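You operate a simulated robot arm through the tools that you are given. There is no shell and no other tool. Be economical: measure what you need, move in short steps, check, and stop when the job is done.

You run a simulated two-armed robot. Do the job below in one go: nothing can be reset, and whatever is moved stays where it is left.

TASK
Tape the seam: brush on resin, press in wide tape, wet it through.
Fine: green brush from the yellow cup, both end where they began; cover the whole seam and the whole tape; leave the narrow tape.

Only the result counts: the job must be done as asked and must still hold three seconds after the hand-in. Knocking over, shifting, dropping, spilling or breaking anything else fails it. Lids that push on must go on centred and level and be pressed home; caps that screw on are set level and turned clockwise until they are tight.

THE ROBOT
Two 7-joint arms with two-finger grippers on one trunk, on a base that drives. Base frame: it is fixed to the floor where the robot stands at the start and does not move with it; the origin is under the middle of the robot, x ahead of it, y to its left, z up; the surface under the hand at the start is at about z = 900. Lengths are in mm, angles in rad, forces in N, time in s.
The left shoulder is at the start at [50, 216, 1261], the right one opposite. With the tool pointing down near the work surface each hand reaches from about 260 to 800 mm from the robot's upright axis, wherever it stands, measured 20 degrees to its own side. Places, roughly: corner of the jig [700, 0, 900]; face of the striped panel [-1100, -2600, 900]; left square on the tan pad [1200, 0, 900]; long outline on the frame panel [600, 600, 900]; long outline on the pine board [1200, 300, 900]; right square on the tan pad [1100, 100, 900]; seam of the joined plywood [500, 300, 900]; yellow cup (8x8x8 cm) [700, 500, 900]. Payload 3.18 kg a hand.
The tool frame of a hand sits at the grasp point between the pads (the TCP): z along the fingers, y along the line on which they close. The tips reach 30 mm beyond it. The gripper opens to 144 mm. The gripper's body begins 103 mm behind the TCP.
Orientation is told as [roll, pitch, yaw] about the base's x, y, z axes, in that order, counted from this pose: with the fingers straight down and closing along the base's y, the tool's x points along the base's -x, its y along +y and its z along -z.

THE INTERFACE
- The arms move only by the tool send_rows. It takes "left_plan", "right_plan" or both (then of equal length, played together; a hand with none holds still); each is a list of rows, each a list of 7 numbers: the shift along the tool's x, y, z in units of 500 mm (1.0 is 500 mm), then the turn, a rotation vector about the tool's x, y, z in units of 45 degrees (1.0 is 45 degrees), then the gripper command, from -1 (shut) to 1 (fully open), values between in proportion. In form: [[x, y, z, ax, ay, az, hand], ...]. A call has 1 to 12 rows; each row is the pose to reach, as a shift and turn from the pose commanded when the call began, along the tool's axes at that moment. A call with a number of a shift or a turn outside -1 to 1 is refused whole. Rows are played at 5 a second. More than 50 mm and 0.15 rad between two rows, or a gripper value outside its range, and nothing of the call is played. Where a pose cannot be reached the arm comes as near as it can. A force on the tool above 80 N (or 10 N above the force at the start of the call, whichever is more), or a blocked arm, ends the call early, and 0.2 s more pass. The fingers move at their own pace and stop on an object; they squeeze with about 33 N. The grip force told is the motor's: it shows also when the fingers shut on nothing. Time passes only in rows, and 0.2 s behind the last, so rows that repeat a pose let the fingers close. It gives the time, the measured TCP pose, the force on the tool (base axes), the opening and the grip force at its end, in the units of the frame above (readings bear some noise), with the torque about the TCP (base axes, N m) and any sound that the robot's microphone picked up.
- Cameras (640 x 400 px; columns grow to the right, rows downward): "scene" is now at [119.2, 39.6, 1451.4]; the picture's right is [0.44, -0.90, 0.00], its down [-0.48, -0.23, -0.85] and it looks along [0.76, 0.37, -0.53] (base axes); focal length 253 px, centre (320, 200). "left" rides on the left gripper at [76, -16, -143] in its tool frame; the picture's right is [0.21, 0.98, 0.00], its down [-0.84, 0.18, -0.51] and it looks along [-0.50, 0.11, 0.86] (tool axes); focal length 218 px, centre (320, 200). "right" rides on the right gripper at [76, 16, -143] in its tool frame; the picture's right is [-0.21, 0.98, 0.00], its down [-0.84, -0.18, -0.51] and it looks along [-0.50, -0.11, 0.86] (tool axes); focal length 218 px, centre (320, 200). There is no depth. A picture from a camera that has moved, and an enlarged one, comes with that camera's place and axes in the base frame and with its lens.
- capture(camera): a new picture of that camera. It takes no simulated time.
- slide_trunk(by): slides the trunk up (or, below 0, down) by that many mm; the arms and the scene camera ride with it, the base frame stays. It gives what a move gives, with no picture.
- drive_base(legs): drives the robot by 1 to 6 legs, each [ahead, left, turn to the left] in mm, mm and rad, along the robot's own axes; the way and the turn of a leg run together, so that a leg with both is an arc; at most 1500 mm and 3.142 rad a leg. The arms and the cameras ride along, it lands a little off, and it stops where it bumps. It gives what a move gives.
- pan_tilt(pan, tilt): turns the head with the scene camera to pan (to the left, within 1.396 rad either way) and tilt (down, from -0.506 to 1.204), counted from straight ahead of the robot. It gives what a move gives.
- inspect(camera, box): a new picture of the part [left, top, right, bottom] of that camera's present view, enlarged. It takes no simulated time.
- job_done(): hands the job in; it is judged then, once.

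Work in short steps. Places have to be worked out from the pictures, the camera data and where the tool is seen: move nearer, look again, correct. Check each grasp and each placing, and mend what went wrong. You have 120 turns and 100 pictures in all, those below and enlarged ones among them. Open the grippers and draw the arms clear of the work before you hand the job in, unless the task says otherwise; then end with one line.

The tools are called after ">>>" by a JSON object that holds its "fn" and its "kwargs". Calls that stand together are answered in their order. send_rows: Moves the arms, as the interface text tells. Its arguments: {"type":"object","properties":{"left_plan":{"type":"array","items":{"type":"array","items":{"type":"number"}}},"right_plan":{"type":"array","items":{"type":"array","items":{"type":"number"}}}},"required":[]} The other tools are called the same way: slide_trunk (by) slides the trunk up or down; drive_base (legs) drives the base; pan_tilt (pan, tilt) turns the head that bears the scene camera; capture (camera) takes a picture; inspect (camera, box) takes an enlarged picture of a part of a camera's view; job_done () hands the job in.

At the start:

```text
time: 0.0
left_tool_pos: [430.5, 387.3, 1246.1]
left_tool_rot: [0.001, -0.002, 0.001]
left_force: [-0.2, 0.3, 0.2]
left_ft_torque: [0.01, 0.03, 0.0]
left_grip_width: 144.0
left_grasp_force: 0.2
right_tool_pos: [342.5, 20.0, 1267.2]
right_tool_rot: [0.0, 0.001, -0.001]
right_force: [-0.2, 0.3, -0.4]
right_ft_torque: [0.0, -0.02, 0.0]
right_grip_width: 143.9
right_grasp_force: 0.0
trunk travel left (down, up): [-340.0, 30.0]
robot x, y, heading: [-0.4, 1.1, 0.001]
head pan, tilt: [0.457, 0.559]
```

scene: 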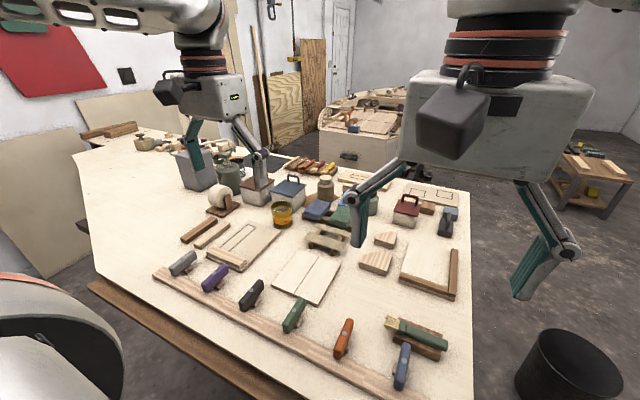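
right: 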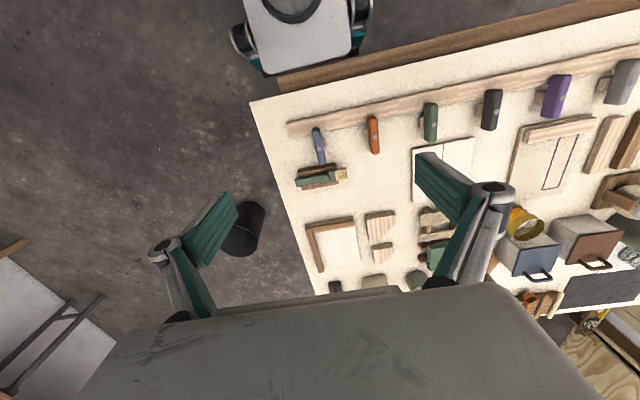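
left: 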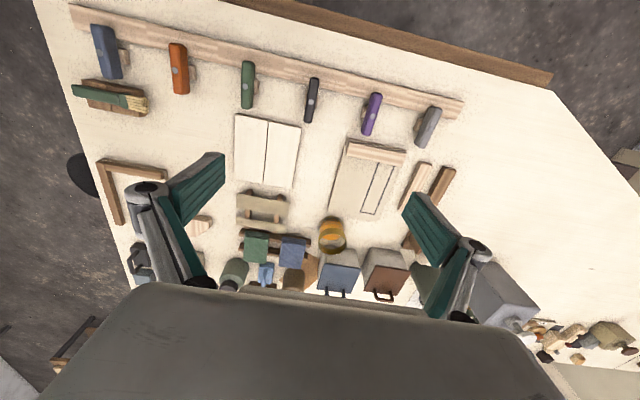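

I'll look closer at the bench to find the brush, the tapes and the seam.

>>> {"fn": "inspect", "kwargs": {"camera": "scene", "box": [220, 160, 380, 260]}}

>>> {"fn": "inspect", "kwargs": {"camera": "scene", "box": [260, 240, 480, 380]}}

>>> {"fn": "inspect", "kwargs": {"camera": "left", "box": [200, 100, 440, 300]}}

```text
4.00 times, centred on (300, 210) of scene
camera zoom: at [119.2, 39.6, 1451.4], right [0.44, -0.9, 0.0], down [-0.48, -0.23, -0.85], along [0.76, 0.37, -0.53], focal length 1011 px, centre (400, 160)
```

zoom: 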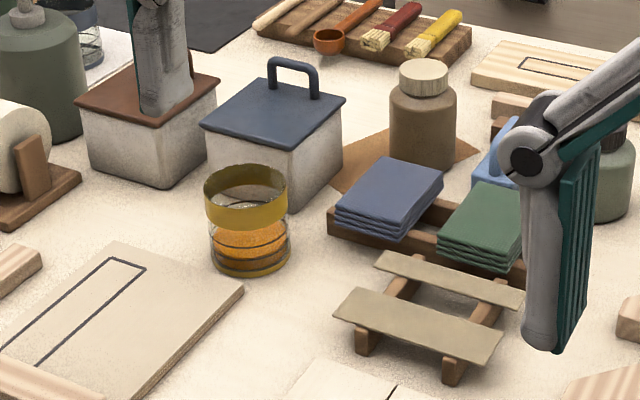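

```text
2.86 times, centred on (370, 310) of scene
camera zoom: at [119.2, 39.6, 1451.4], right [0.44, -0.9, 0.0], down [-0.48, -0.23, -0.85], along [0.76, 0.37, -0.53], focal length 722 px, centre (177, -114)
```

zoom: 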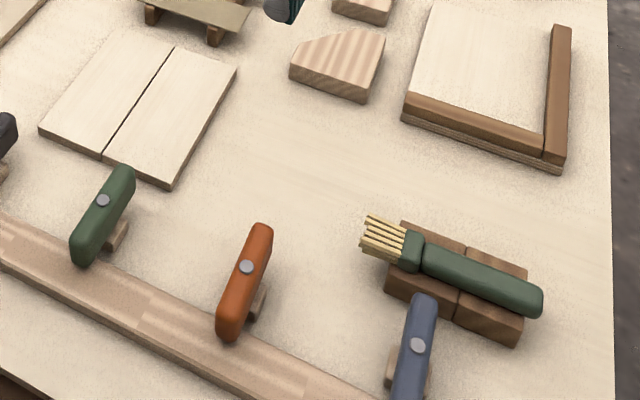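

```text
2.00 times, centred on (320, 200) of left
camera zoom: at [354.8, 370.7, 1389.7], right [-0.21, 0.98, 0.0], down [0.84, 0.18, 0.51], along [0.5, 0.11, -0.86], focal length 436 px, centre (320, 200)
```

zoom: 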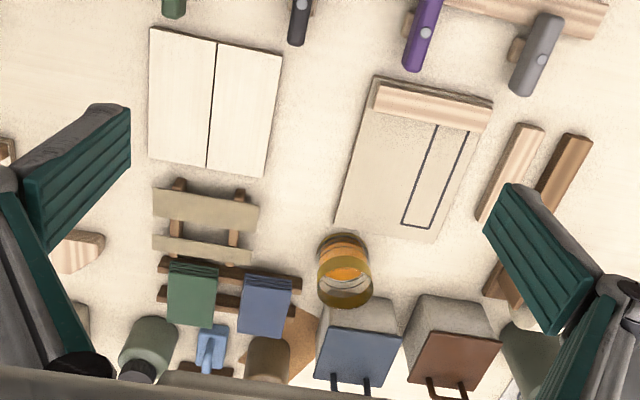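

The strips sit on a low rack (wide one near, narrow one behind). The seam runs along x at about y=286, x 467–617, and the green brush lies along y near [471, -10, 940]. I'll bring the right hand over the brush, turning it by half of 90°.

>>> {"fn": "send_rows", "kwargs": {"right_plan": [[-0.043, -0.027, 0.045, 0, 0, -0.167, 1], [-0.086, -0.054, 0.09, 0, 0, -0.333, 1], [-0.128, -0.08, 0.135, 0, 0, -0.5, 1], [-0.171, -0.107, 0.18, 0, 0, -0.667, 1], [-0.214, -0.134, 0.225, 0, 0, -0.833, 1], [-0.256, -0.16, 0.27, 0, 0, -1, 1]]}}

```text
time: 1.4
left_tool_pos: [430.5, 388.4, 1245.6]
left_tool_rot: [-0.001, 0.0, 0.001]
left_force: [0.1, 1.4, 0.5]
left_ft_torque: [0.0, -0.02, 0.0]
left_grip_width: 143.7
left_grasp_force: 0.0
right_tool_pos: [456.7, -51.3, 1144.8]
right_tool_rot: [-0.002, 0.0, 0.7]
right_force: [0.2, 0.2, 0.5]
right_ft_torque: [-0.01, -0.04, 0.03]
right_grip_width: 144.1
right_grasp_force: 0.1
right hand out of reach, approached as far as the arm can: row 6
trunk travel left (down, up): [-340.0, 30.0]
robot x, y, heading: [-2.1, 0.1, 0.002]
head pan, tilt: [0.457, 0.559]
```

The hand stopped short on the last row, so I'll test whether it can turn further this way.

>>> {"fn": "send_rows", "kwargs": {"right_plan": [[0, 0, 0, 0, 0, -0.19, 1], [0, 0, 0, 0, 0, -0.38, 1], [0, 0, 0, 0, 0, -0.57, 1], [0, 0, 0, 0, 0, -0.76, 1], [0, 0, 0, 0, 0, -0.95, 1], [0, 0, 0, 0, 0, -1.0, 1]]}}

>>> {"fn": "capture", "kwargs": {"camera": "right"}}

```text
time: 2.8
left_tool_pos: [430.6, 386.9, 1244.2]
left_tool_rot: [0.0, -0.003, 0.0]
left_force: [0.7, 0.6, 0.1]
left_ft_torque: [0.03, 0.02, 0.01]
left_grip_width: 144.2
left_grasp_force: 0.0
right_tool_pos: [457.1, -52.1, 1145.1]
right_tool_rot: [0.0, 0.0, 0.698]
right_force: [0.1, -0.1, 1.3]
right_ft_torque: [-0.03, -0.01, -0.02]
right_grip_width: 143.8
right_grasp_force: 0.1
right hand out of reach, approached as far as the arm can: row 1, 2, 3, 4, 5, 6
trunk travel left (down, up): [-340.0, 30.0]
robot x, y, heading: [1.0, 1.1, -0.002]
head pan, tilt: [0.457, 0.559]
```

```text
93 pictures are left
camera right: at [386.5, -88.4, 1287.3], right [-0.47, 0.88, 0.0], down [0.76, 0.4, 0.51], along [0.45, 0.24, -0.86], focal length 218 px, centre (320, 200)
```

right: 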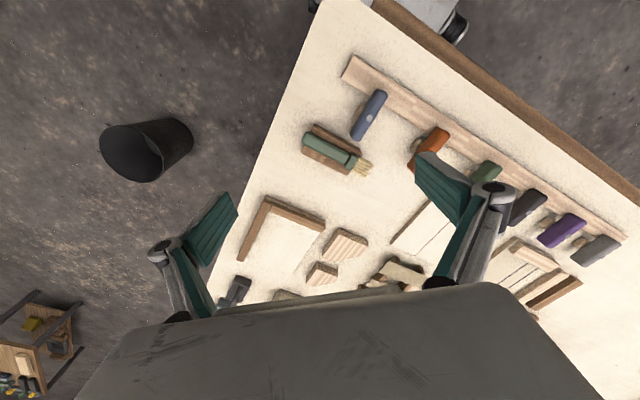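

That is the limit of that turn, so I'll turn the other way to about -90°, which still closes the fingers across the handle.

>>> {"fn": "send_rows", "kwargs": {"right_plan": [[0, 0, 0, 0, 0, 0.18, 1], [0, 0, 0, 0, 0, 0.36, 1], [0, 0, 0, 0, 0, 0.54, 1], [0, 0, 0, 0, 0, 0.72, 1], [0, 0, 0, 0, 0, 0.9, 1], [0, 0, 0, 0, 0, 1.0, 1]]}}

>>> {"fn": "send_rows", "kwargs": {"right_plan": [[0, 0, 0, 0, 0, 0.18, 1], [0, 0, 0, 0, 0, 0.36, 1], [0, 0, 0, 0, 0, 0.54, 1], [0, 0, 0, 0, 0, 0.72, 1], [0, 0, 0, 0, 0, 0.9, 1], [0, 0, 0, 0, 0, 1.0, 1]]}}

>>> {"fn": "send_rows", "kwargs": {"right_plan": [[0, 0, 0, 0, 0, 0.18, 1], [0, 0, 0, 0, 0, 0.36, 1], [0, 0, 0, 0, 0, 0.54, 1], [0, 0, 0, 0, 0, 0.72, 1], [0, 0, 0, 0, 0, 0.89, 1], [0, 0, 0, 0, 0, 0.89, 1]]}}

>>> {"fn": "capture", "kwargs": {"camera": "right"}}

```text
time: 4.2
left_tool_pos: [431.6, 387.1, 1244.3]
left_tool_rot: [0.0, 0.0, 0.0]
left_force: [0.2, 0.2, 0.9]
left_ft_torque: [0.02, 0.01, -0.01]
left_grip_width: 144.0
left_grasp_force: 0.1
right_tool_pos: [454.3, -50.4, 1147.2]
right_tool_rot: [0.0, 0.0, -0.09]
right_force: [0.7, 0.4, 0.7]
right_ft_torque: [-0.01, 0.0, 0.02]
right_grip_width: 144.1
right_grasp_force: 0.1
trunk travel left (down, up): [-340.0, 30.0]
robot x, y, heading: [2.8, -1.9, -0.0]
head pan, tilt: [0.457, 0.559]
```

```text
time: 5.6
left_tool_pos: [431.7, 386.5, 1245.0]
left_tool_rot: [0.001, -0.002, 0.002]
left_force: [-0.1, 0.3, 0.2]
left_ft_torque: [0.0, -0.02, 0.01]
left_grip_width: 143.8
left_grasp_force: 0.0
right_tool_pos: [455.1, -51.0, 1148.7]
right_tool_rot: [-0.001, -0.001, -0.873]
right_force: [-0.6, -0.5, 0.3]
right_ft_torque: [-0.02, 0.01, 0.0]
right_grip_width: 144.2
right_grasp_force: 0.0
trunk travel left (down, up): [-340.0, 30.0]
robot x, y, heading: [-1.4, -1.9, -0.001]
head pan, tilt: [0.457, 0.559]
```

```text
time: 7.0
left_tool_pos: [431.5, 387.0, 1245.1]
left_tool_rot: [-0.001, -0.001, 0.002]
left_force: [-0.3, -0.6, 0.3]
left_ft_torque: [-0.02, -0.01, -0.01]
left_grip_width: 144.0
left_grasp_force: 0.1
right_tool_pos: [455.5, -50.8, 1146.5]
right_tool_rot: [0.001, 0.0, -1.573]
right_force: [1.0, -1.1, -0.4]
right_ft_torque: [0.02, 0.01, 0.0]
right_grip_width: 144.2
right_grasp_force: 0.1
trunk travel left (down, up): [-340.0, 30.0]
robot x, y, heading: [0.1, -0.4, -0.005]
head pan, tilt: [0.457, 0.559]
```

```text
92 pictures are left
camera right: at [470.7, 25.3, 1288.5], right [0.98, -0.21, 0.0], down [-0.18, -0.84, 0.51], along [-0.11, -0.5, -0.86], focal length 218 px, centre (320, 200)
```

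right: 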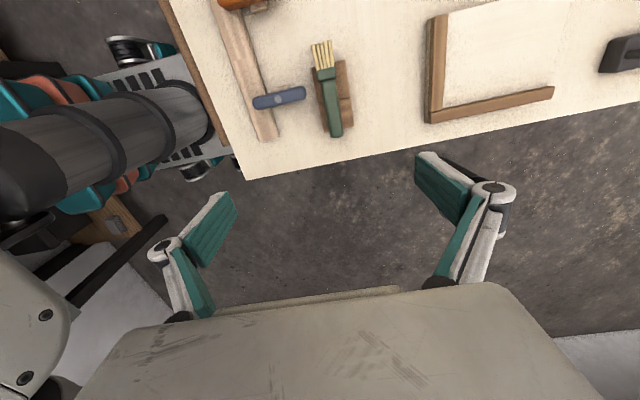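

The hand is turned. I'll enlarge the brush to locate it precisely.

>>> {"fn": "inspect", "kwargs": {"camera": "right", "box": [250, 20, 410, 150]}}

```text
3.08 times, centred on (330, 85) of right
camera zoom: at [470.7, 25.3, 1288.5], right [0.98, -0.21, 0.0], down [-0.18, -0.84, 0.51], along [-0.11, -0.5, -0.86], focal length 672 px, centre (289, 554)
```

zoom: 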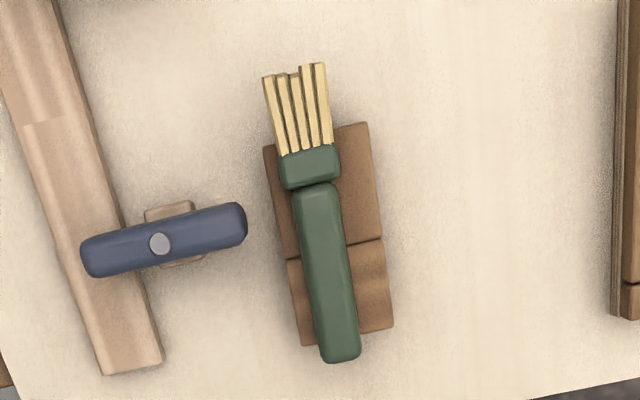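

The brush lies at x≈478 with y from -68 to 55, top about z 930. I'll tilt the hand about 40° (body toward -y), part-close the gripper and come to a stand-off behind the handle.

>>> {"fn": "send_rows", "kwargs": {"right_plan": [[-0.016, 0.008, 0.048, 0, 0.15, 0, 0.5], [-0.033, 0.015, 0.096, 0, 0.3, 0, 0], [-0.049, 0.023, 0.143, 0, 0.45, 0, -0.3], [-0.065, 0.03, 0.191, 0, 0.6, 0, -0.3], [-0.082, 0.038, 0.239, 0, 0.75, 0, -0.3], [-0.098, 0.045, 0.287, 0, 0.889, 0, -0.3], [-0.098, 0.045, 0.287, 0, 0.889, 0, -0.3]]}}

>>> {"fn": "capture", "kwargs": {"camera": "right"}}

>>> {"fn": "pan_tilt", "kwargs": {"pan": -0.05, "tilt": 0.9}}

>>> {"fn": "capture", "kwargs": {"camera": "scene"}}

```text
time: 8.6
left_tool_pos: [431.9, 388.2, 1244.8]
left_tool_rot: [0.001, -0.001, 0.003]
left_force: [0.0, -0.1, 1.1]
left_ft_torque: [-0.01, -0.03, -0.01]
left_grip_width: 144.3
left_grasp_force: 0.1
right_tool_pos: [474.9, -100.3, 1003.9]
right_tool_rot: [0.001, 0.701, -1.571]
right_force: [-0.4, 0.9, 0.0]
right_ft_torque: [0.01, 0.02, 0.03]
right_grip_width: 50.2
right_grasp_force: 0.0
trunk travel left (down, up): [-340.0, 30.0]
robot x, y, heading: [-1.4, 1.1, -0.006]
head pan, tilt: [0.457, 0.559]
```

```text
90 pictures are left
camera right: at [490.7, -132.9, 1161.1], right [0.98, -0.16, -0.13], down [-0.18, -0.97, -0.15], along [-0.1, 0.17, -0.98], focal length 218 px, centre (320, 200)
```

right: 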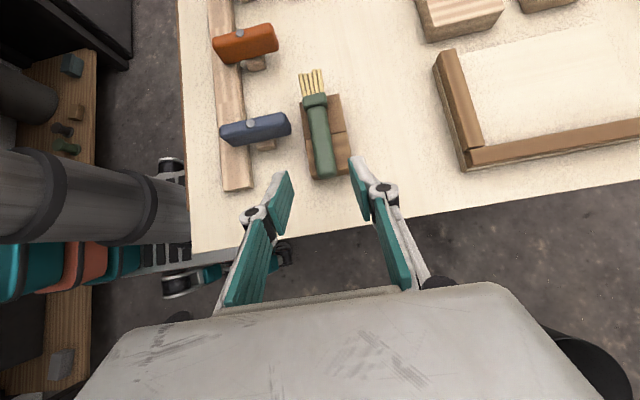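

```text
time: 9.5
left_tool_pos: [431.3, 386.0, 1245.6]
left_tool_rot: [0.0, -0.003, 0.003]
left_force: [-0.7, 0.1, -0.1]
left_ft_torque: [-0.01, 0.0, 0.02]
left_grip_width: 144.1
left_grasp_force: 0.1
right_tool_pos: [476.0, -100.9, 1004.5]
right_tool_rot: [0.0, 0.699, -1.572]
right_force: [-0.6, -0.4, 0.0]
right_ft_torque: [0.01, -0.03, -0.01]
right_grip_width: 50.5
right_grasp_force: 0.1
trunk travel left (down, up): [-340.0, 30.0]
robot x, y, heading: [2.5, 2.2, 0.001]
head pan, tilt: [-0.051, 0.901]
```

```text
89 pictures are left
camera scene: at [114.2, -3.6, 1423.0], right [-0.05, -1.0, 0.0], down [-0.78, 0.04, -0.62], along [0.62, -0.03, -0.78], focal length 253 px, centre (320, 200)
```

scene: 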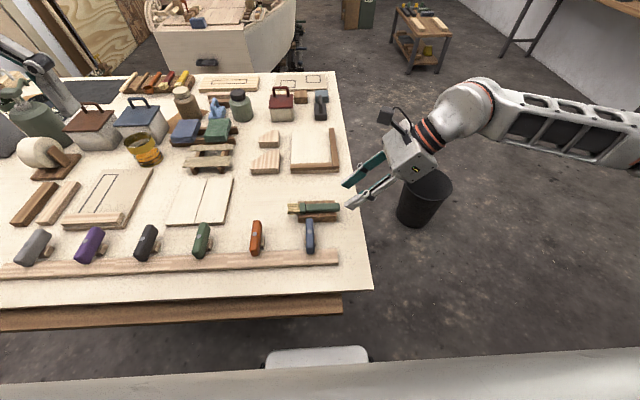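

The hand is standing off correctly. I'll enlarge the brush from both cameras to pin down its height.

>>> {"fn": "inspect", "kwargs": {"camera": "scene", "box": [270, 170, 390, 245]}}

>>> {"fn": "inspect", "kwargs": {"camera": "right", "box": [250, 50, 410, 210]}}

```text
5.33 times, centred on (330, 208) of scene
camera zoom: at [114.2, -3.6, 1423.0], right [-0.05, -1.0, 0.0], down [-0.78, 0.04, -0.62], along [0.62, -0.03, -0.78], focal length 1348 px, centre (267, 160)
```

zoom: 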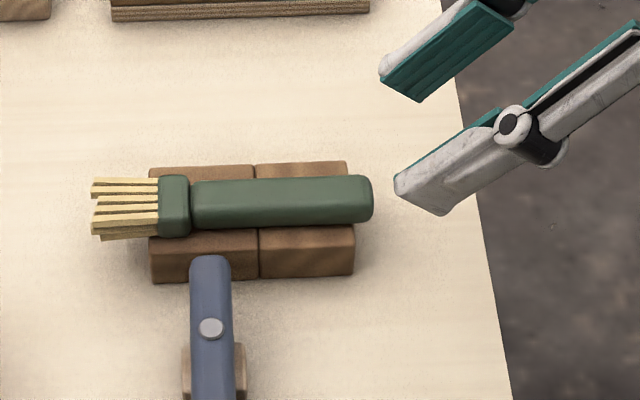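

```text
2.50 times, centred on (330, 130) of right
camera zoom: at [490.8, -133.3, 1161.0], right [0.98, -0.16, -0.13], down [-0.18, -0.97, -0.15], along [-0.11, 0.17, -0.98], focal length 546 px, centre (295, 375)
```

zoom: 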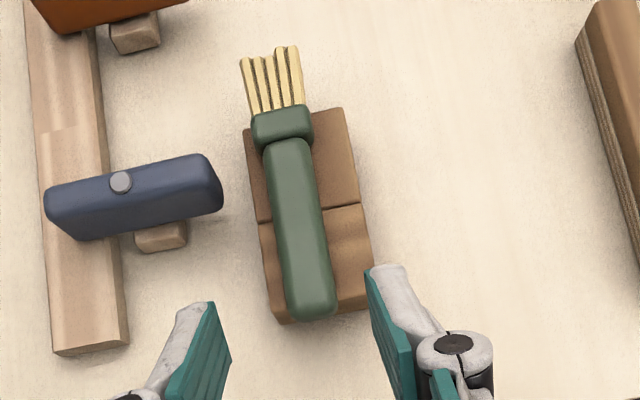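

The brush handle's middle is at about z 934 on a block topping out near 923. I'll advance along the fingers to straddle the handle and check before closing.

>>> {"fn": "send_rows", "kwargs": {"right_plan": [[0.009, 0.005, 0.04, 0, 0, 0, -0.3], [0.009, 0.005, 0.08, 0, 0, 0, -0.3], [0.009, 0.005, 0.11, 0, 0, 0, -0.3], [0.009, 0.005, 0.141, 0, 0, 0, -0.3], [0.009, 0.005, 0.141, 0, 0, 0, -0.3]]}}

>>> {"fn": "inspect", "kwargs": {"camera": "scene", "box": [270, 170, 390, 245]}}

>>> {"fn": "inspect", "kwargs": {"camera": "right", "box": [240, 100, 400, 260]}}

```text
time: 10.7
left_tool_pos: [431.4, 386.8, 1245.1]
left_tool_rot: [0.0, -0.003, 0.0]
left_force: [0.6, 1.5, -0.6]
left_ft_torque: [0.0, 0.01, 0.01]
left_grip_width: 143.9
left_grasp_force: 0.2
right_tool_pos: [481.9, -50.7, 955.0]
right_tool_rot: [0.008, 0.699, -1.568]
right_force: [2.0, -8.8, 15.9]
right_ft_torque: [-0.11, -0.48, -0.44]
right_grip_width: 53.4
right_grasp_force: 1.9
trunk travel left (down, up): [-340.0, 30.0]
robot x, y, heading: [2.2, 0.2, -0.002]
head pan, tilt: [-0.051, 0.901]
```

```text
5.33 times, centred on (330, 208) of scene
camera zoom: at [113.3, -4.6, 1423.2], right [-0.05, -1.0, 0.0], down [-0.78, 0.04, -0.62], along [0.62, -0.03, -0.78], focal length 1348 px, centre (267, 160)
```

zoom: 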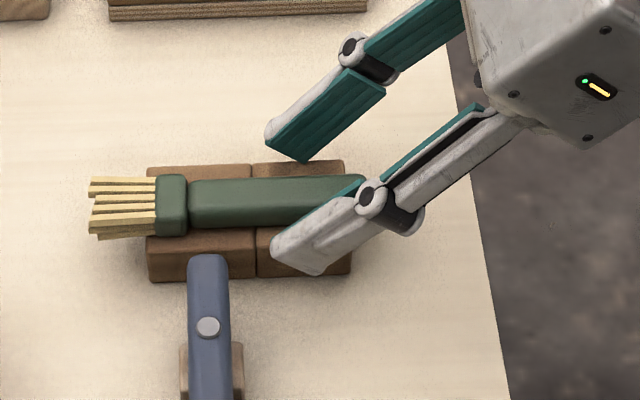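

```text
2.50 times, centred on (320, 180) of right
camera zoom: at [495.3, -84.8, 1113.0], right [0.98, -0.16, -0.13], down [-0.18, -0.97, -0.16], along [-0.1, 0.18, -0.98], focal length 546 px, centre (320, 250)
```

zoom: 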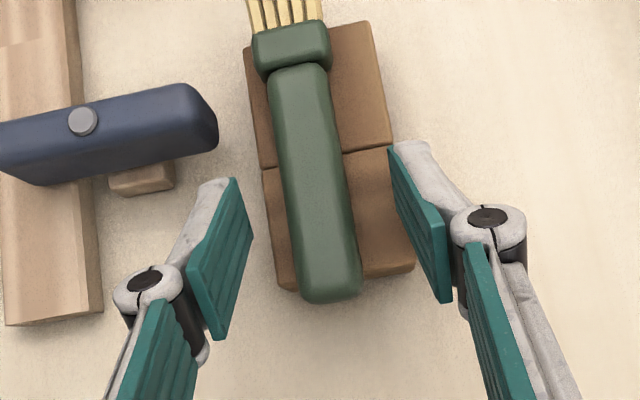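

A finger tip is pressing on the block (16 N), so I'll back off 6 mm upward and then close.

>>> {"fn": "send_rows", "kwargs": {"right_plan": [[0.008, -0.004, -0.009, 0, 0, 0, -0.3], [0.008, -0.004, -0.009, 0, 0, 0, -0.3]]}}

```text
time: 11.3
left_tool_pos: [431.8, 386.4, 1246.3]
left_tool_rot: [0.0, -0.002, 0.002]
left_force: [-0.7, 0.1, 0.1]
left_ft_torque: [0.06, 0.02, 0.0]
left_grip_width: 144.1
left_grasp_force: 0.1
right_tool_pos: [477.0, -49.9, 958.4]
right_tool_rot: [-0.002, 0.699, -1.572]
right_force: [-0.1, -0.2, 0.6]
right_ft_torque: [0.01, 0.0, -0.01]
right_grip_width: 50.4
right_grasp_force: 0.1
trunk travel left (down, up): [-340.0, 30.0]
robot x, y, heading: [0.7, -0.6, 0.0]
head pan, tilt: [-0.051, 0.901]
```

Free of contact at z 958. Closing on the handle.

>>> {"fn": "send_rows", "kwargs": {"right_plan": [[0, 0, 0, 0, 0, 0, -0.6], [0, 0, 0, 0, 0, 0, -1], [0, 0, 0, 0, 0, 0, -1], [0, 0, 0, 0, 0, 0, -1]]}}

>>> {"fn": "inspect", "kwargs": {"camera": "scene", "box": [270, 170, 390, 245]}}

```text
time: 12.3
left_tool_pos: [431.8, 386.4, 1245.0]
left_tool_rot: [0.0, -0.001, 0.001]
left_force: [-1.1, -1.2, -0.1]
left_ft_torque: [0.03, -0.01, -0.01]
left_grip_width: 144.1
left_grasp_force: 0.1
right_tool_pos: [478.0, -50.4, 959.2]
right_tool_rot: [-0.001, 0.699, -1.572]
right_force: [-0.4, 0.0, 0.6]
right_ft_torque: [-0.03, -0.01, -0.01]
right_grip_width: 20.7
right_grasp_force: 33.2
trunk travel left (down, up): [-340.0, 30.0]
robot x, y, heading: [2.4, 1.0, 0.001]
head pan, tilt: [-0.051, 0.901]
```

```text
5.33 times, centred on (330, 208) of scene
camera zoom: at [114.2, -3.7, 1422.9], right [-0.05, -1.0, 0.0], down [-0.78, 0.04, -0.62], along [0.62, -0.03, -0.78], focal length 1348 px, centre (267, 160)
```

zoom: 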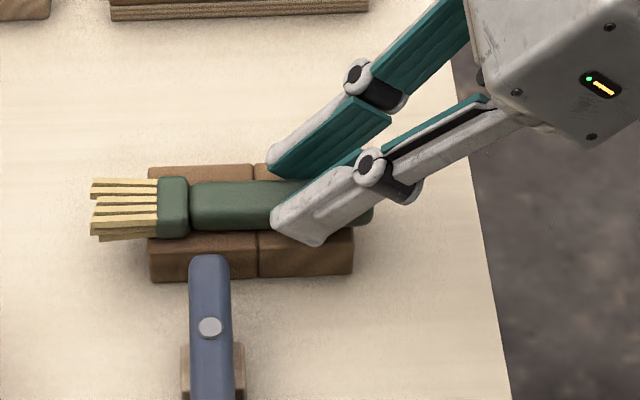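

Gripped at 20.7 mm with 33 N. I'll lift straight up 150 mm.

>>> {"fn": "send_rows", "kwargs": {"right_plan": [[0.013, 0, -0.0153, 0, 0, 0, -1], [0.0515, 0, -0.0612, 0, 0, 0, -1], [0.09, 0, -0.107, 0, 0, 0, -1], [0.1288, 0, -0.153, 0, 0, 0, -1], [0.167, 0, -0.199, 0, 0, 0, -1], [0.1932, 0, -0.2295, 0, 0, 0, -1], [0.1932, 0, -0.2295, 0, 0, 0, -1]]}}

>>> {"fn": "capture", "kwargs": {"camera": "right"}}

>>> {"fn": "capture", "kwargs": {"camera": "scene"}}

```text
time: 13.9
left_tool_pos: [432.5, 386.7, 1244.2]
left_tool_rot: [0.0, -0.002, 0.003]
left_force: [0.2, 0.3, 0.6]
left_ft_torque: [0.01, 0.01, 0.03]
left_grip_width: 144.0
left_grasp_force: 0.1
right_tool_pos: [479.4, -51.4, 1107.7]
right_tool_rot: [0.001, 0.699, -1.572]
right_force: [0.4, -0.7, 0.8]
right_ft_torque: [0.02, 0.02, 0.0]
right_grip_width: 0.0
right_grasp_force: 30.8
trunk travel left (down, up): [-340.0, 30.0]
robot x, y, heading: [5.0, 2.2, 0.001]
head pan, tilt: [-0.051, 0.901]
```

```text
83 pictures are left
camera right: at [494.7, -84.6, 1265.4], right [0.98, -0.16, -0.13], down [-0.18, -0.97, -0.15], along [-0.11, 0.17, -0.98], focal length 218 px, centre (320, 200)
```

right: 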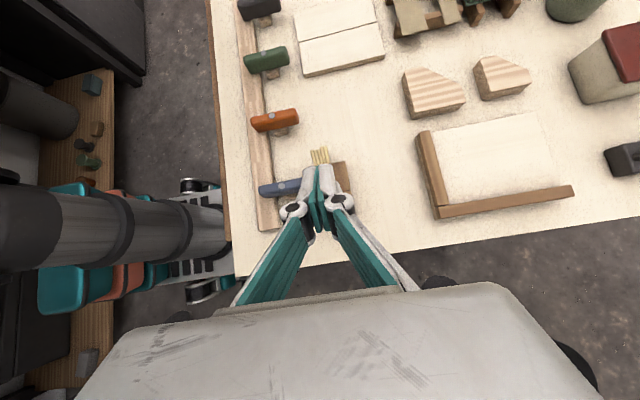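

```text
82 pictures are left
camera scene: at [114.2, -3.9, 1422.9], right [-0.05, -1.0, 0.0], down [-0.78, 0.04, -0.62], along [0.62, -0.03, -0.78], focal length 253 px, centre (320, 200)
```

scene: 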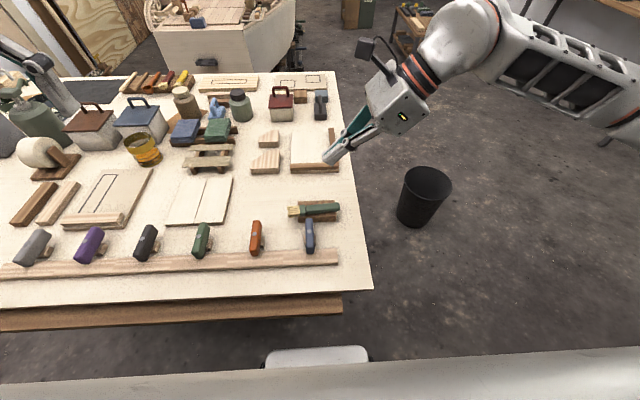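

The fingers slipped off: at that tilt only a corner held the handle. I'll check whether the brush has moved.

>>> {"fn": "inspect", "kwargs": {"camera": "scene", "box": [270, 170, 390, 245]}}

```text
5.33 times, centred on (330, 208) of scene
camera zoom: at [114.2, -3.9, 1422.9], right [-0.05, -1.0, 0.0], down [-0.78, 0.04, -0.62], along [0.62, -0.03, -0.78], focal length 1348 px, centre (267, 160)
```

zoom: 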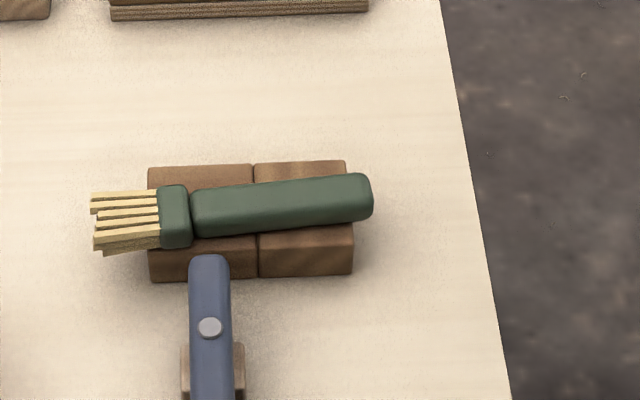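

The brush only turned by about 4° on its rest; flat, parallel fingers will straighten it. I'll turn the hand nearly horizontal, pointing along +y, so the fingers lie along the handle.

>>> {"fn": "send_rows", "kwargs": {"right_plan": [[-0.029, -0.001, -0.004, 0, 0.167, 0, -0.5], [-0.058, -0.001, -0.007, 0, 0.333, 0, -0.5], [-0.088, -0.002, -0.011, 0, 0.5, 0, -0.5], [-0.117, -0.003, -0.015, 0, 0.667, 0, -0.5], [-0.146, -0.003, -0.018, 0, 0.833, 0, -0.5], [-0.175, -0.003, -0.022, 0, 1.0, 0, -0.5], [-0.175, -0.003, -0.022, 0, 1.0, 0, -0.5]]}}

>>> {"fn": "capture", "kwargs": {"camera": "scene"}}

```text
time: 15.5
left_tool_pos: [432.0, 387.4, 1244.6]
left_tool_rot: [0.0, -0.003, 0.001]
left_force: [-0.3, 0.5, 1.1]
left_ft_torque: [-0.02, 0.0, 0.04]
left_grip_width: 144.0
left_grasp_force: 0.1
right_tool_pos: [477.1, -124.5, 1062.6]
right_tool_rot: [0.003, 1.484, -1.569]
right_force: [-0.8, -0.2, -0.1]
right_ft_torque: [0.01, 0.01, -0.01]
right_grip_width: 35.9
right_grasp_force: 0.0
trunk travel left (down, up): [-340.0, 30.0]
robot x, y, heading: [1.5, -1.7, -0.002]
head pan, tilt: [-0.051, 0.901]
```

```text
80 pictures are left
camera scene: at [114.2, -3.3, 1422.9], right [-0.05, -1.0, 0.0], down [-0.78, 0.04, -0.62], along [0.62, -0.03, -0.78], focal length 253 px, centre (320, 200)
```

scene: 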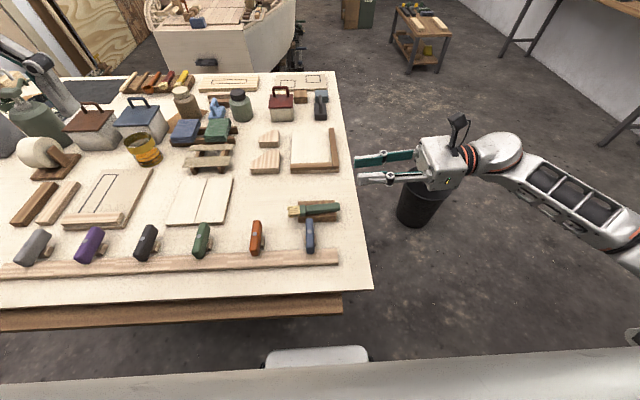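

The horizontal pose is reachable. I'll lower to z≈945 with the tips still behind the handle end, and look.

>>> {"fn": "send_rows", "kwargs": {"right_plan": [[-0.06, 0.001, 0, 0, 0, 0, -0.5], [-0.12, 0.001, 0, 0, 0, 0, -0.5], [-0.18, 0.001, 0, 0, 0, 0, -0.5], [-0.235, 0.001, 0.01, 0, 0, 0, -0.5], [-0.235, 0.001, 0.01, 0, 0, 0, -0.5]]}}

>>> {"fn": "inspect", "kwargs": {"camera": "scene", "box": [280, 170, 400, 245]}}

>>> {"fn": "capture", "kwargs": {"camera": "right"}}

```text
time: 16.7
left_tool_pos: [431.3, 388.2, 1244.8]
left_tool_rot: [0.0, -0.001, 0.003]
left_force: [0.0, -0.3, 0.3]
left_ft_torque: [0.01, 0.0, 0.0]
left_grip_width: 144.2
left_grasp_force: 0.1
right_tool_pos: [478.4, -129.2, 943.8]
right_tool_rot: [0.007, 1.485, -1.566]
right_force: [0.3, -0.3, -0.3]
right_ft_torque: [0.0, 0.01, 0.01]
right_grip_width: 36.2
right_grasp_force: 0.0
trunk travel left (down, up): [-340.0, 30.0]
robot x, y, heading: [-0.5, 3.9, 0.001]
head pan, tilt: [-0.051, 0.901]
```

```text
5.33 times, centred on (340, 208) of scene
camera zoom: at [114.0, -3.8, 1422.9], right [-0.05, -1.0, 0.0], down [-0.78, 0.04, -0.62], along [0.62, -0.03, -0.78], focal length 1348 px, centre (213, 160)
```

zoom: 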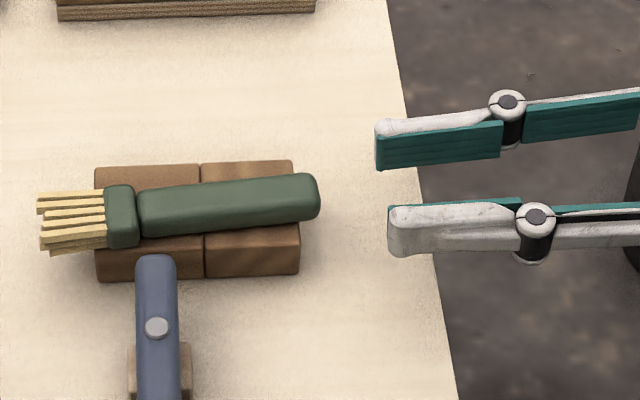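

```text
78 pictures are left
camera right: at [493.6, -263.4, 1031.1], right [0.98, -0.02, -0.21], down [-0.18, -0.58, -0.8], along [-0.1, 0.82, -0.57], focal length 218 px, centre (320, 200)
```

right: 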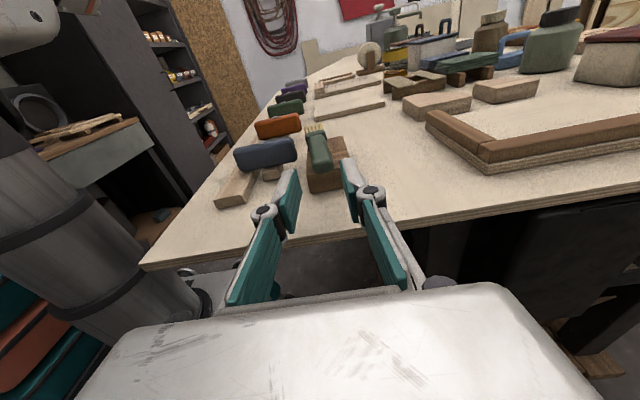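

The fingers line up with the handle. I'll advance to straddle it at z≈946, staying above the block.

>>> {"fn": "send_rows", "kwargs": {"right_plan": [[0.018, 0, 0.03, 0, 0, 0, -0.5], [0.018, 0, 0.07, 0, 0, 0, -0.5], [0.018, 0, 0.11, 0, 0, 0, -0.5], [0.018, 0, 0.154, 0, 0, 0, -0.5], [0.018, 0, 0.154, 0, 0, 0, -0.5]]}}

>>> {"fn": "inspect", "kwargs": {"camera": "right", "box": [240, 100, 400, 260]}}

```text
time: 17.9
left_tool_pos: [431.7, 386.1, 1244.9]
left_tool_rot: [0.0, -0.001, -0.001]
left_force: [-0.1, 0.1, 0.8]
left_ft_torque: [0.0, -0.01, 0.0]
left_grip_width: 144.1
left_grasp_force: 0.0
right_tool_pos: [478.5, -51.4, 943.2]
right_tool_rot: [0.009, 1.483, -1.565]
right_force: [1.0, -0.2, -0.5]
right_ft_torque: [0.03, 0.0, -0.03]
right_grip_width: 36.2
right_grasp_force: 0.1
trunk travel left (down, up): [-340.0, 30.0]
robot x, y, heading: [2.6, 1.9, 0.004]
head pan, tilt: [-0.051, 0.901]
```

```text
2.50 times, centred on (320, 180) of right
camera zoom: at [493.1, -188.1, 1031.1], right [0.98, -0.02, -0.21], down [-0.18, -0.58, -0.8], along [-0.1, 0.82, -0.57], focal length 546 px, centre (320, 250)
```

zoom: 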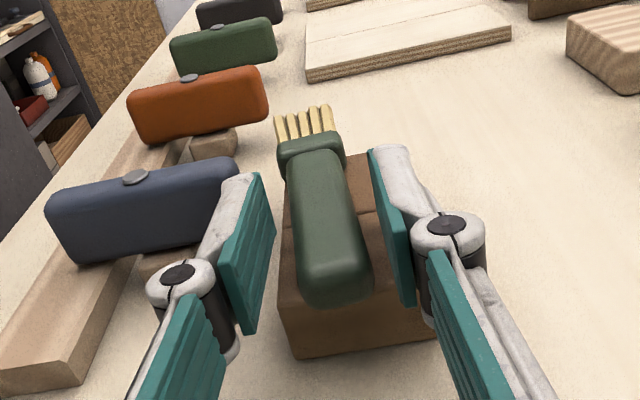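

The fingers straddle the handle freely. I'll lower 2 mm more and close.

>>> {"fn": "send_rows", "kwargs": {"right_plan": [[-0.005, 0, 0, 0, 0, 0, -0.5], [-0.005, 0, 0, 0, 0, 0, -0.6], [-0.005, 0, 0, 0, 0, 0, -0.8], [-0.005, 0, 0, 0, 0, 0, -1], [-0.005, 0, 0, 0, 0, 0, -1], [-0.005, 0, 0, 0, 0, 0, -1]]}}

>>> {"fn": "inspect", "kwargs": {"camera": "scene", "box": [270, 170, 390, 245]}}

```text
time: 19.3
left_tool_pos: [431.1, 386.9, 1244.9]
left_tool_rot: [0.001, 0.0, 0.003]
left_force: [0.1, -0.8, -0.4]
left_ft_torque: [-0.03, 0.0, 0.02]
left_grip_width: 144.0
left_grasp_force: 0.0
right_tool_pos: [476.9, -52.4, 941.4]
right_tool_rot: [0.002, 1.484, -1.569]
right_force: [1.2, -0.4, 0.5]
right_ft_torque: [0.08, 0.0, 0.03]
right_grip_width: 21.1
right_grasp_force: 32.5
trunk travel left (down, up): [-340.0, 30.0]
robot x, y, heading: [1.5, -1.3, 0.001]
head pan, tilt: [-0.051, 0.901]
```

```text
5.33 times, centred on (330, 208) of scene
camera zoom: at [114.1, -3.7, 1422.9], right [-0.05, -1.0, 0.0], down [-0.78, 0.04, -0.62], along [0.62, -0.03, -0.78], focal length 1348 px, centre (267, 160)
```

zoom: 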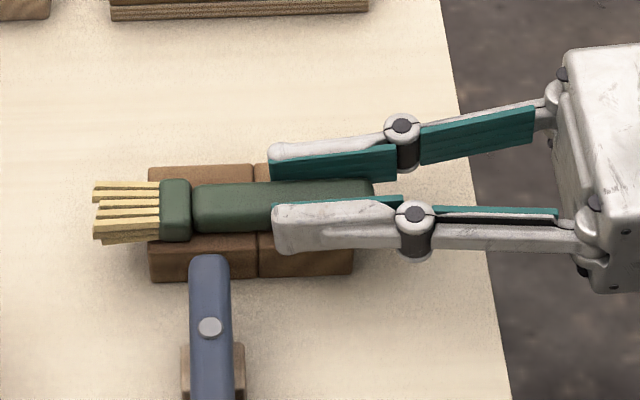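

The brush is straight again and held at 21 mm. I'll lift gently 20 mm and check that it comes.

>>> {"fn": "send_rows", "kwargs": {"right_plan": [[0.01, 0, -0.001, 0, 0, 0, -1], [0.025, 0, -0.002, 0, 0, 0, -1], [0.04, 0, -0.0035, 0, 0, 0, -1], [0.04, 0, -0.0035, 0, 0, 0, -1]]}}

>>> {"fn": "inspect", "kwargs": {"camera": "scene", "box": [270, 170, 390, 245]}}

```text
time: 20.3
left_tool_pos: [433.4, 386.6, 1245.4]
left_tool_rot: [-0.001, -0.001, 0.002]
left_force: [-0.6, 0.2, 0.7]
left_ft_torque: [0.0, -0.02, -0.01]
left_grip_width: 144.1
left_grasp_force: 0.0
right_tool_pos: [477.9, -52.2, 962.1]
right_tool_rot: [-0.002, 1.484, -1.572]
right_force: [0.1, 0.5, 1.0]
right_ft_torque: [-0.03, 0.0, -0.02]
right_grip_width: 21.2
right_grasp_force: 32.5
trunk travel left (down, up): [-340.0, 30.0]
robot x, y, heading: [-3.4, 1.1, 0.001]
head pan, tilt: [-0.051, 0.901]
```

```text
5.33 times, centred on (330, 208) of scene
camera zoom: at [114.1, -3.7, 1422.9], right [-0.05, -1.0, 0.0], down [-0.78, 0.04, -0.62], along [0.62, -0.03, -0.78], focal length 1348 px, centre (267, 160)
```

zoom: 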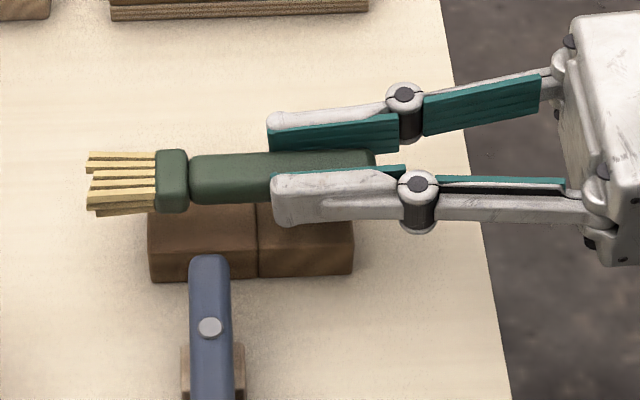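

The brush is held. I'll raise it well clear while turning the hand back toward vertical.

>>> {"fn": "send_rows", "kwargs": {"right_plan": [[0.09, 0, -0.008, 0, 0, 0, -1], [0.17, 0, -0.015, 0, -0.1, 0, -1], [0.25, 0, -0.022, 0, -0.28, 0, -1], [0.33, 0, -0.029, 0, -0.46, 0, -1], [0.4, 0, -0.035, 0, -0.64, 0, -1], [0.4, 0, -0.035, 0, -0.82, 0, -1], [0.4, 0, -0.035, 0, -1.0, 0, -1], [0.4, 0, -0.035, 0, -1.0, 0, -1]]}}

>>> {"fn": "send_rows", "kwargs": {"right_plan": [[0, 0, 0, 0, -0.18, 0, -1], [0, 0, 0, 0, -0.36, 0, -1], [0, 0, 0, 0, -0.54, 0, -1], [0, 0, 0, 0, -0.72, 0, -1], [0, 0, 0, 0, -0.889, 0, -1], [0, 0, 0, 0, -0.889, 0, -1]]}}

```text
time: 22.1
left_tool_pos: [430.7, 387.3, 1243.9]
left_tool_rot: [-0.001, -0.002, 0.001]
left_force: [0.7, 0.3, 0.7]
left_ft_torque: [0.0, 0.02, -0.02]
left_grip_width: 144.1
left_grasp_force: 0.1
right_tool_pos: [477.3, -54.9, 1164.8]
right_tool_rot: [-0.001, 0.697, -1.571]
right_force: [-0.9, -0.5, -1.4]
right_ft_torque: [0.0, -0.01, 0.01]
right_grip_width: 20.9
right_grasp_force: 33.3
trunk travel left (down, up): [-340.0, 30.0]
robot x, y, heading: [-3.0, 2.6, -0.003]
head pan, tilt: [-0.051, 0.901]
```

```text
time: 23.5
left_tool_pos: [431.2, 386.2, 1245.1]
left_tool_rot: [0.0, 0.0, -0.001]
left_force: [0.2, -0.7, 0.3]
left_ft_torque: [0.02, 0.01, -0.01]
left_grip_width: 143.9
left_grasp_force: 0.0
right_tool_pos: [476.3, -55.1, 1164.7]
right_tool_rot: [0.0, 0.001, -1.573]
right_force: [0.5, -1.1, -1.1]
right_ft_torque: [0.04, 0.06, 0.01]
right_grip_width: 21.2
right_grasp_force: 33.2
trunk travel left (down, up): [-340.0, 30.0]
robot x, y, heading: [6.4, 0.9, -0.003]
head pan, tilt: [-0.051, 0.901]
```

The brush now hangs vertically at z 1165. I'll drive 460 mm left so the right hand can reach both the cup and the seam.

>>> {"fn": "drive_base", "kwargs": {"legs": [[0, 460, 0]]}}

>>> {"fn": "pan_tilt", "kwargs": {"pan": 0.0, "tilt": 0.8}}

>>> {"fn": "capture", "kwargs": {"camera": "scene"}}

>>> {"fn": "capture", "kwargs": {"camera": "right"}}

```text
time: 28.1
left_tool_pos: [419.3, 852.1, 1244.6]
left_tool_rot: [0.001, -0.002, 0.021]
left_force: [-0.8, 0.6, 1.0]
left_ft_torque: [0.0, -0.01, 0.01]
left_grip_width: 144.0
left_grasp_force: 0.1
right_tool_pos: [473.7, 412.4, 1165.3]
right_tool_rot: [0.0, -0.001, -1.552]
right_force: [0.4, -0.3, 0.4]
right_ft_torque: [0.03, -0.03, -0.02]
right_grip_width: 21.1
right_grasp_force: 33.5
trunk travel left (down, up): [-340.0, 30.0]
robot x, y, heading: [-5.8, 454.7, 0.021]
head pan, tilt: [-0.051, 0.901]
```

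```text
time: 28.8
left_tool_pos: [420.1, 852.2, 1244.9]
left_tool_rot: [0.0, -0.002, 0.021]
left_force: [0.5, 0.1, -0.3]
left_ft_torque: [0.01, 0.02, -0.01]
left_grip_width: 143.9
left_grasp_force: 0.1
right_tool_pos: [474.4, 412.4, 1165.2]
right_tool_rot: [-0.001, 0.0, -1.554]
right_force: [0.3, -0.4, -1.0]
right_ft_torque: [0.0, -0.02, -0.01]
right_grip_width: 20.8
right_grasp_force: 33.5
trunk travel left (down, up): [-340.0, 30.0]
robot x, y, heading: [-9.9, 459.1, 0.018]
head pan, tilt: [0.0, 0.799]
```

```text
74 pictures are left
camera scene: at [115.0, 459.0, 1430.8], right [0.02, -1.0, 0.0], down [-0.72, -0.01, -0.7], along [0.7, 0.01, -0.72], focal length 253 px, centre (320, 200)
```

scene: 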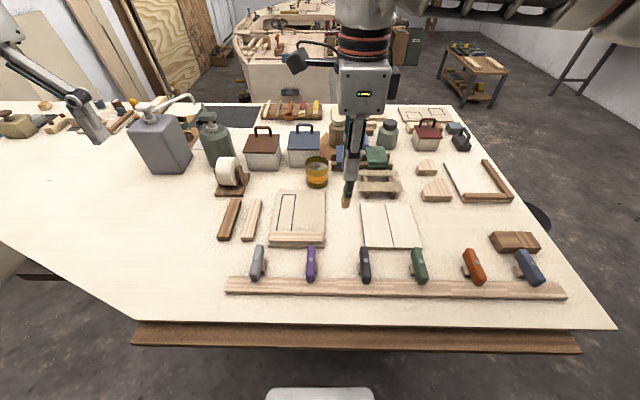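

```text
73 pictures are left
camera right: at [487.1, 488.8, 1306.3], right [0.98, -0.19, 0.0], down [-0.16, -0.85, 0.51], along [-0.1, -0.5, -0.86], focal length 218 px, centre (320, 200)
```

right: 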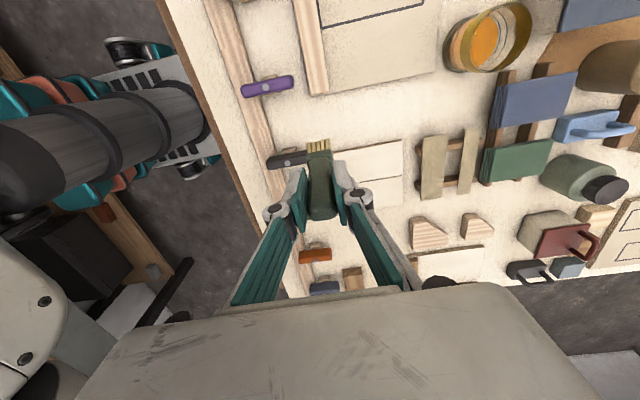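

I can now see the cup, seam and tapes well. I'll enlarge them to measure.

>>> {"fn": "inspect", "kwargs": {"camera": "scene", "box": [260, 120, 440, 260]}}

>>> {"fn": "inspect", "kwargs": {"camera": "right", "box": [330, 0, 550, 220]}}

```text
2.86 times, centred on (350, 190) of scene
camera zoom: at [115.0, 459.0, 1430.8], right [0.02, -1.0, 0.0], down [-0.72, -0.01, -0.7], along [0.7, 0.01, -0.72], focal length 722 px, centre (234, 229)
```

zoom: 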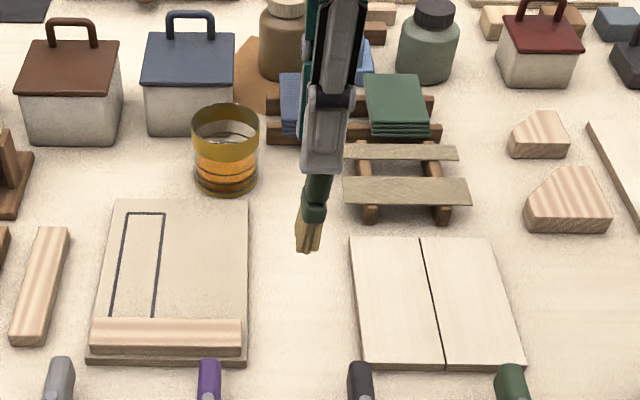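

```text
1.82 times, centred on (440, 110) of right
camera zoom: at [487.1, 488.8, 1306.3], right [0.98, -0.19, 0.0], down [-0.16, -0.85, 0.51], along [-0.1, -0.5, -0.86], focal length 397 px, centre (102, 364)
```

zoom: 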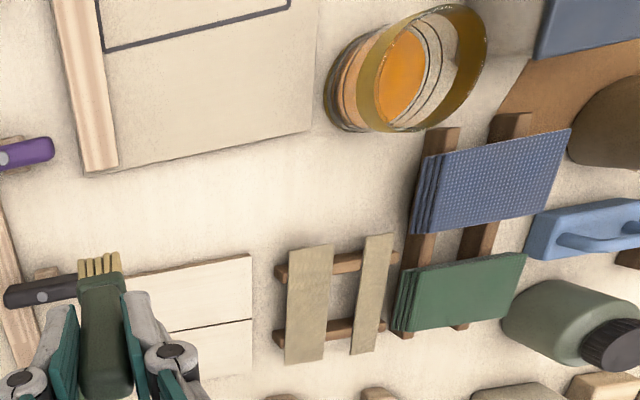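

I'll enlarge the held brush to see exactly where its tip hangs relative to the tool.

>>> {"fn": "inspect", "kwargs": {"camera": "scene", "box": [315, 140, 395, 210]}}

>>> {"fn": "inspect", "kwargs": {"camera": "right", "box": [270, 120, 370, 240]}}

```text
5.71 times, centred on (355, 175) of scene
camera zoom: at [115.0, 459.0, 1430.8], right [0.02, -1.0, 0.0], down [-0.72, -0.01, -0.7], along [0.7, 0.01, -0.72], focal length 1444 px, centre (120, 343)
```

zoom: 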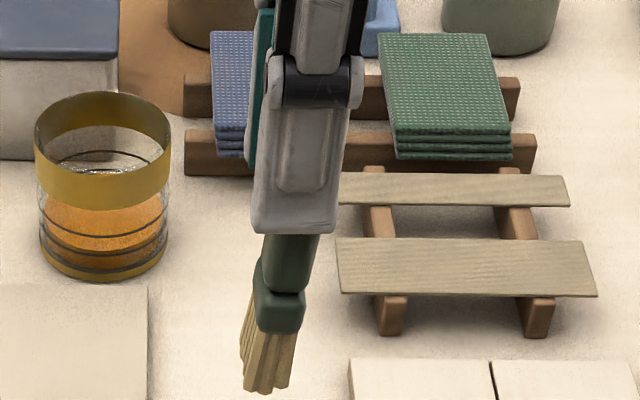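

```text
3.33 times, centred on (320, 180) of right
camera zoom: at [487.1, 488.8, 1306.3], right [0.98, -0.19, 0.0], down [-0.16, -0.85, 0.51], along [-0.1, -0.5, -0.86], focal length 728 px, centre (320, 267)
```

zoom: 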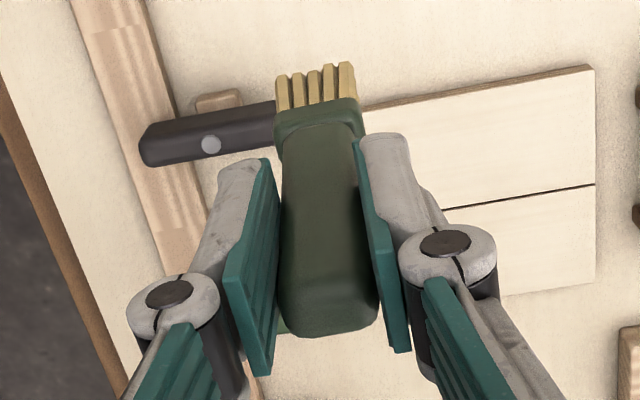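

The tip hangs at about (470, 414, 1042), roughly 120 mm below the TCP. I'll move it over the cup at this height and look again.

>>> {"fn": "send_rows", "kwargs": {"right_plan": [[0.02, 0.079, 0, 0, 0, 0, -1], [0.04, 0.157, 0, 0, 0, 0, -1], [0.06, 0.236, 0, 0, 0, 0, -1], [0.08, 0.315, 0, 0, 0, 0, -1], [0.1, 0.393, 0, 0, 0, 0, -1], [0.12, 0.47, 0, 0, 0, 0, -1], [0.12, 0.47, 0, 0, 0, 0, -1]]}}

>>> {"fn": "inspect", "kwargs": {"camera": "scene", "box": [270, 100, 370, 200]}}

>>> {"fn": "inspect", "kwargs": {"camera": "right", "box": [240, 80, 400, 240]}}

```text
time: 30.6
left_tool_pos: [419.0, 851.5, 1245.4]
left_tool_rot: [0.003, -0.001, 0.019]
left_force: [-0.4, -0.8, 1.1]
left_ft_torque: [0.05, 0.02, 0.02]
left_grip_width: 144.2
left_grasp_force: 0.1
right_tool_pos: [687.4, 425.3, 1164.8]
right_tool_rot: [-0.007, 0.02, -1.621]
right_force: [0.1, 0.2, -0.2]
right_ft_torque: [0.07, 0.03, 0.03]
right_grip_width: 20.9
right_grasp_force: 33.3
right hand out of reach, approached as far as the arm can: row 6, 7
trunk travel left (down, up): [-340.0, 30.0]
robot x, y, heading: [-6.8, 458.0, 0.02]
head pan, tilt: [0.0, 0.799]
stopped in row 7 (right hand): the arm was blocked; the commanded pose is now the measured one
```

```text
4.00 times, centred on (320, 150) of scene
camera zoom: at [115.2, 457.4, 1430.8], right [0.02, -1.0, 0.0], down [-0.72, -0.01, -0.7], along [0.7, 0.01, -0.72], focal length 1011 px, centre (320, 400)
```

zoom: 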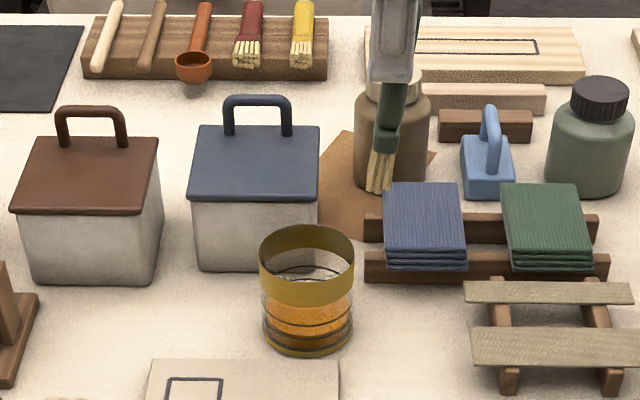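

```text
2.50 times, centred on (320, 160) of right
camera zoom: at [705.9, 498.6, 1308.1], right [0.97, -0.26, -0.01], down [-0.22, -0.84, 0.49], along [-0.13, -0.47, -0.87], focal length 546 px, centre (320, 300)
```

zoom: 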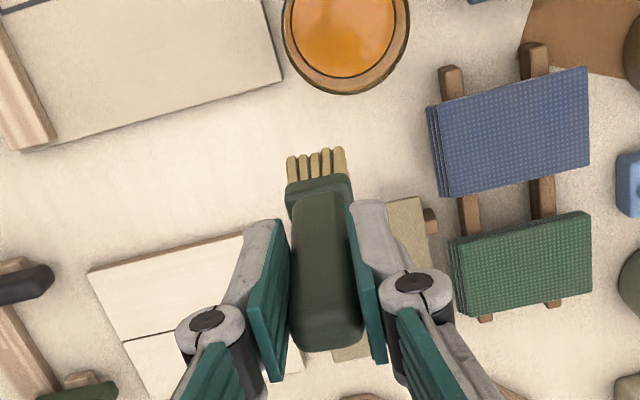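

The arm is at the end of its reach there, so I'll drive another 140 mm left; the brush tip clears everything at this height.

>>> {"fn": "drive_base", "kwargs": {"legs": [[0, 140, -0.02]]}}

```text
time: 32.4
left_tool_pos: [425.1, 985.0, 1245.3]
left_tool_rot: [0.0, -0.001, 0.001]
left_force: [-0.7, -0.7, 0.4]
left_ft_torque: [-0.01, -0.04, 0.0]
left_grip_width: 143.7
left_grasp_force: 0.1
right_tool_pos: [683.1, 555.0, 1166.8]
right_tool_rot: [-0.005, 0.021, -1.64]
right_force: [-0.3, 0.0, -0.9]
right_ft_torque: [0.0, -0.02, 0.02]
right_grip_width: 20.9
right_grasp_force: 33.3
trunk travel left (down, up): [-340.0, 30.0]
robot x, y, heading: [-8.1, 598.4, 0.0]
head pan, tilt: [0.0, 0.799]
```

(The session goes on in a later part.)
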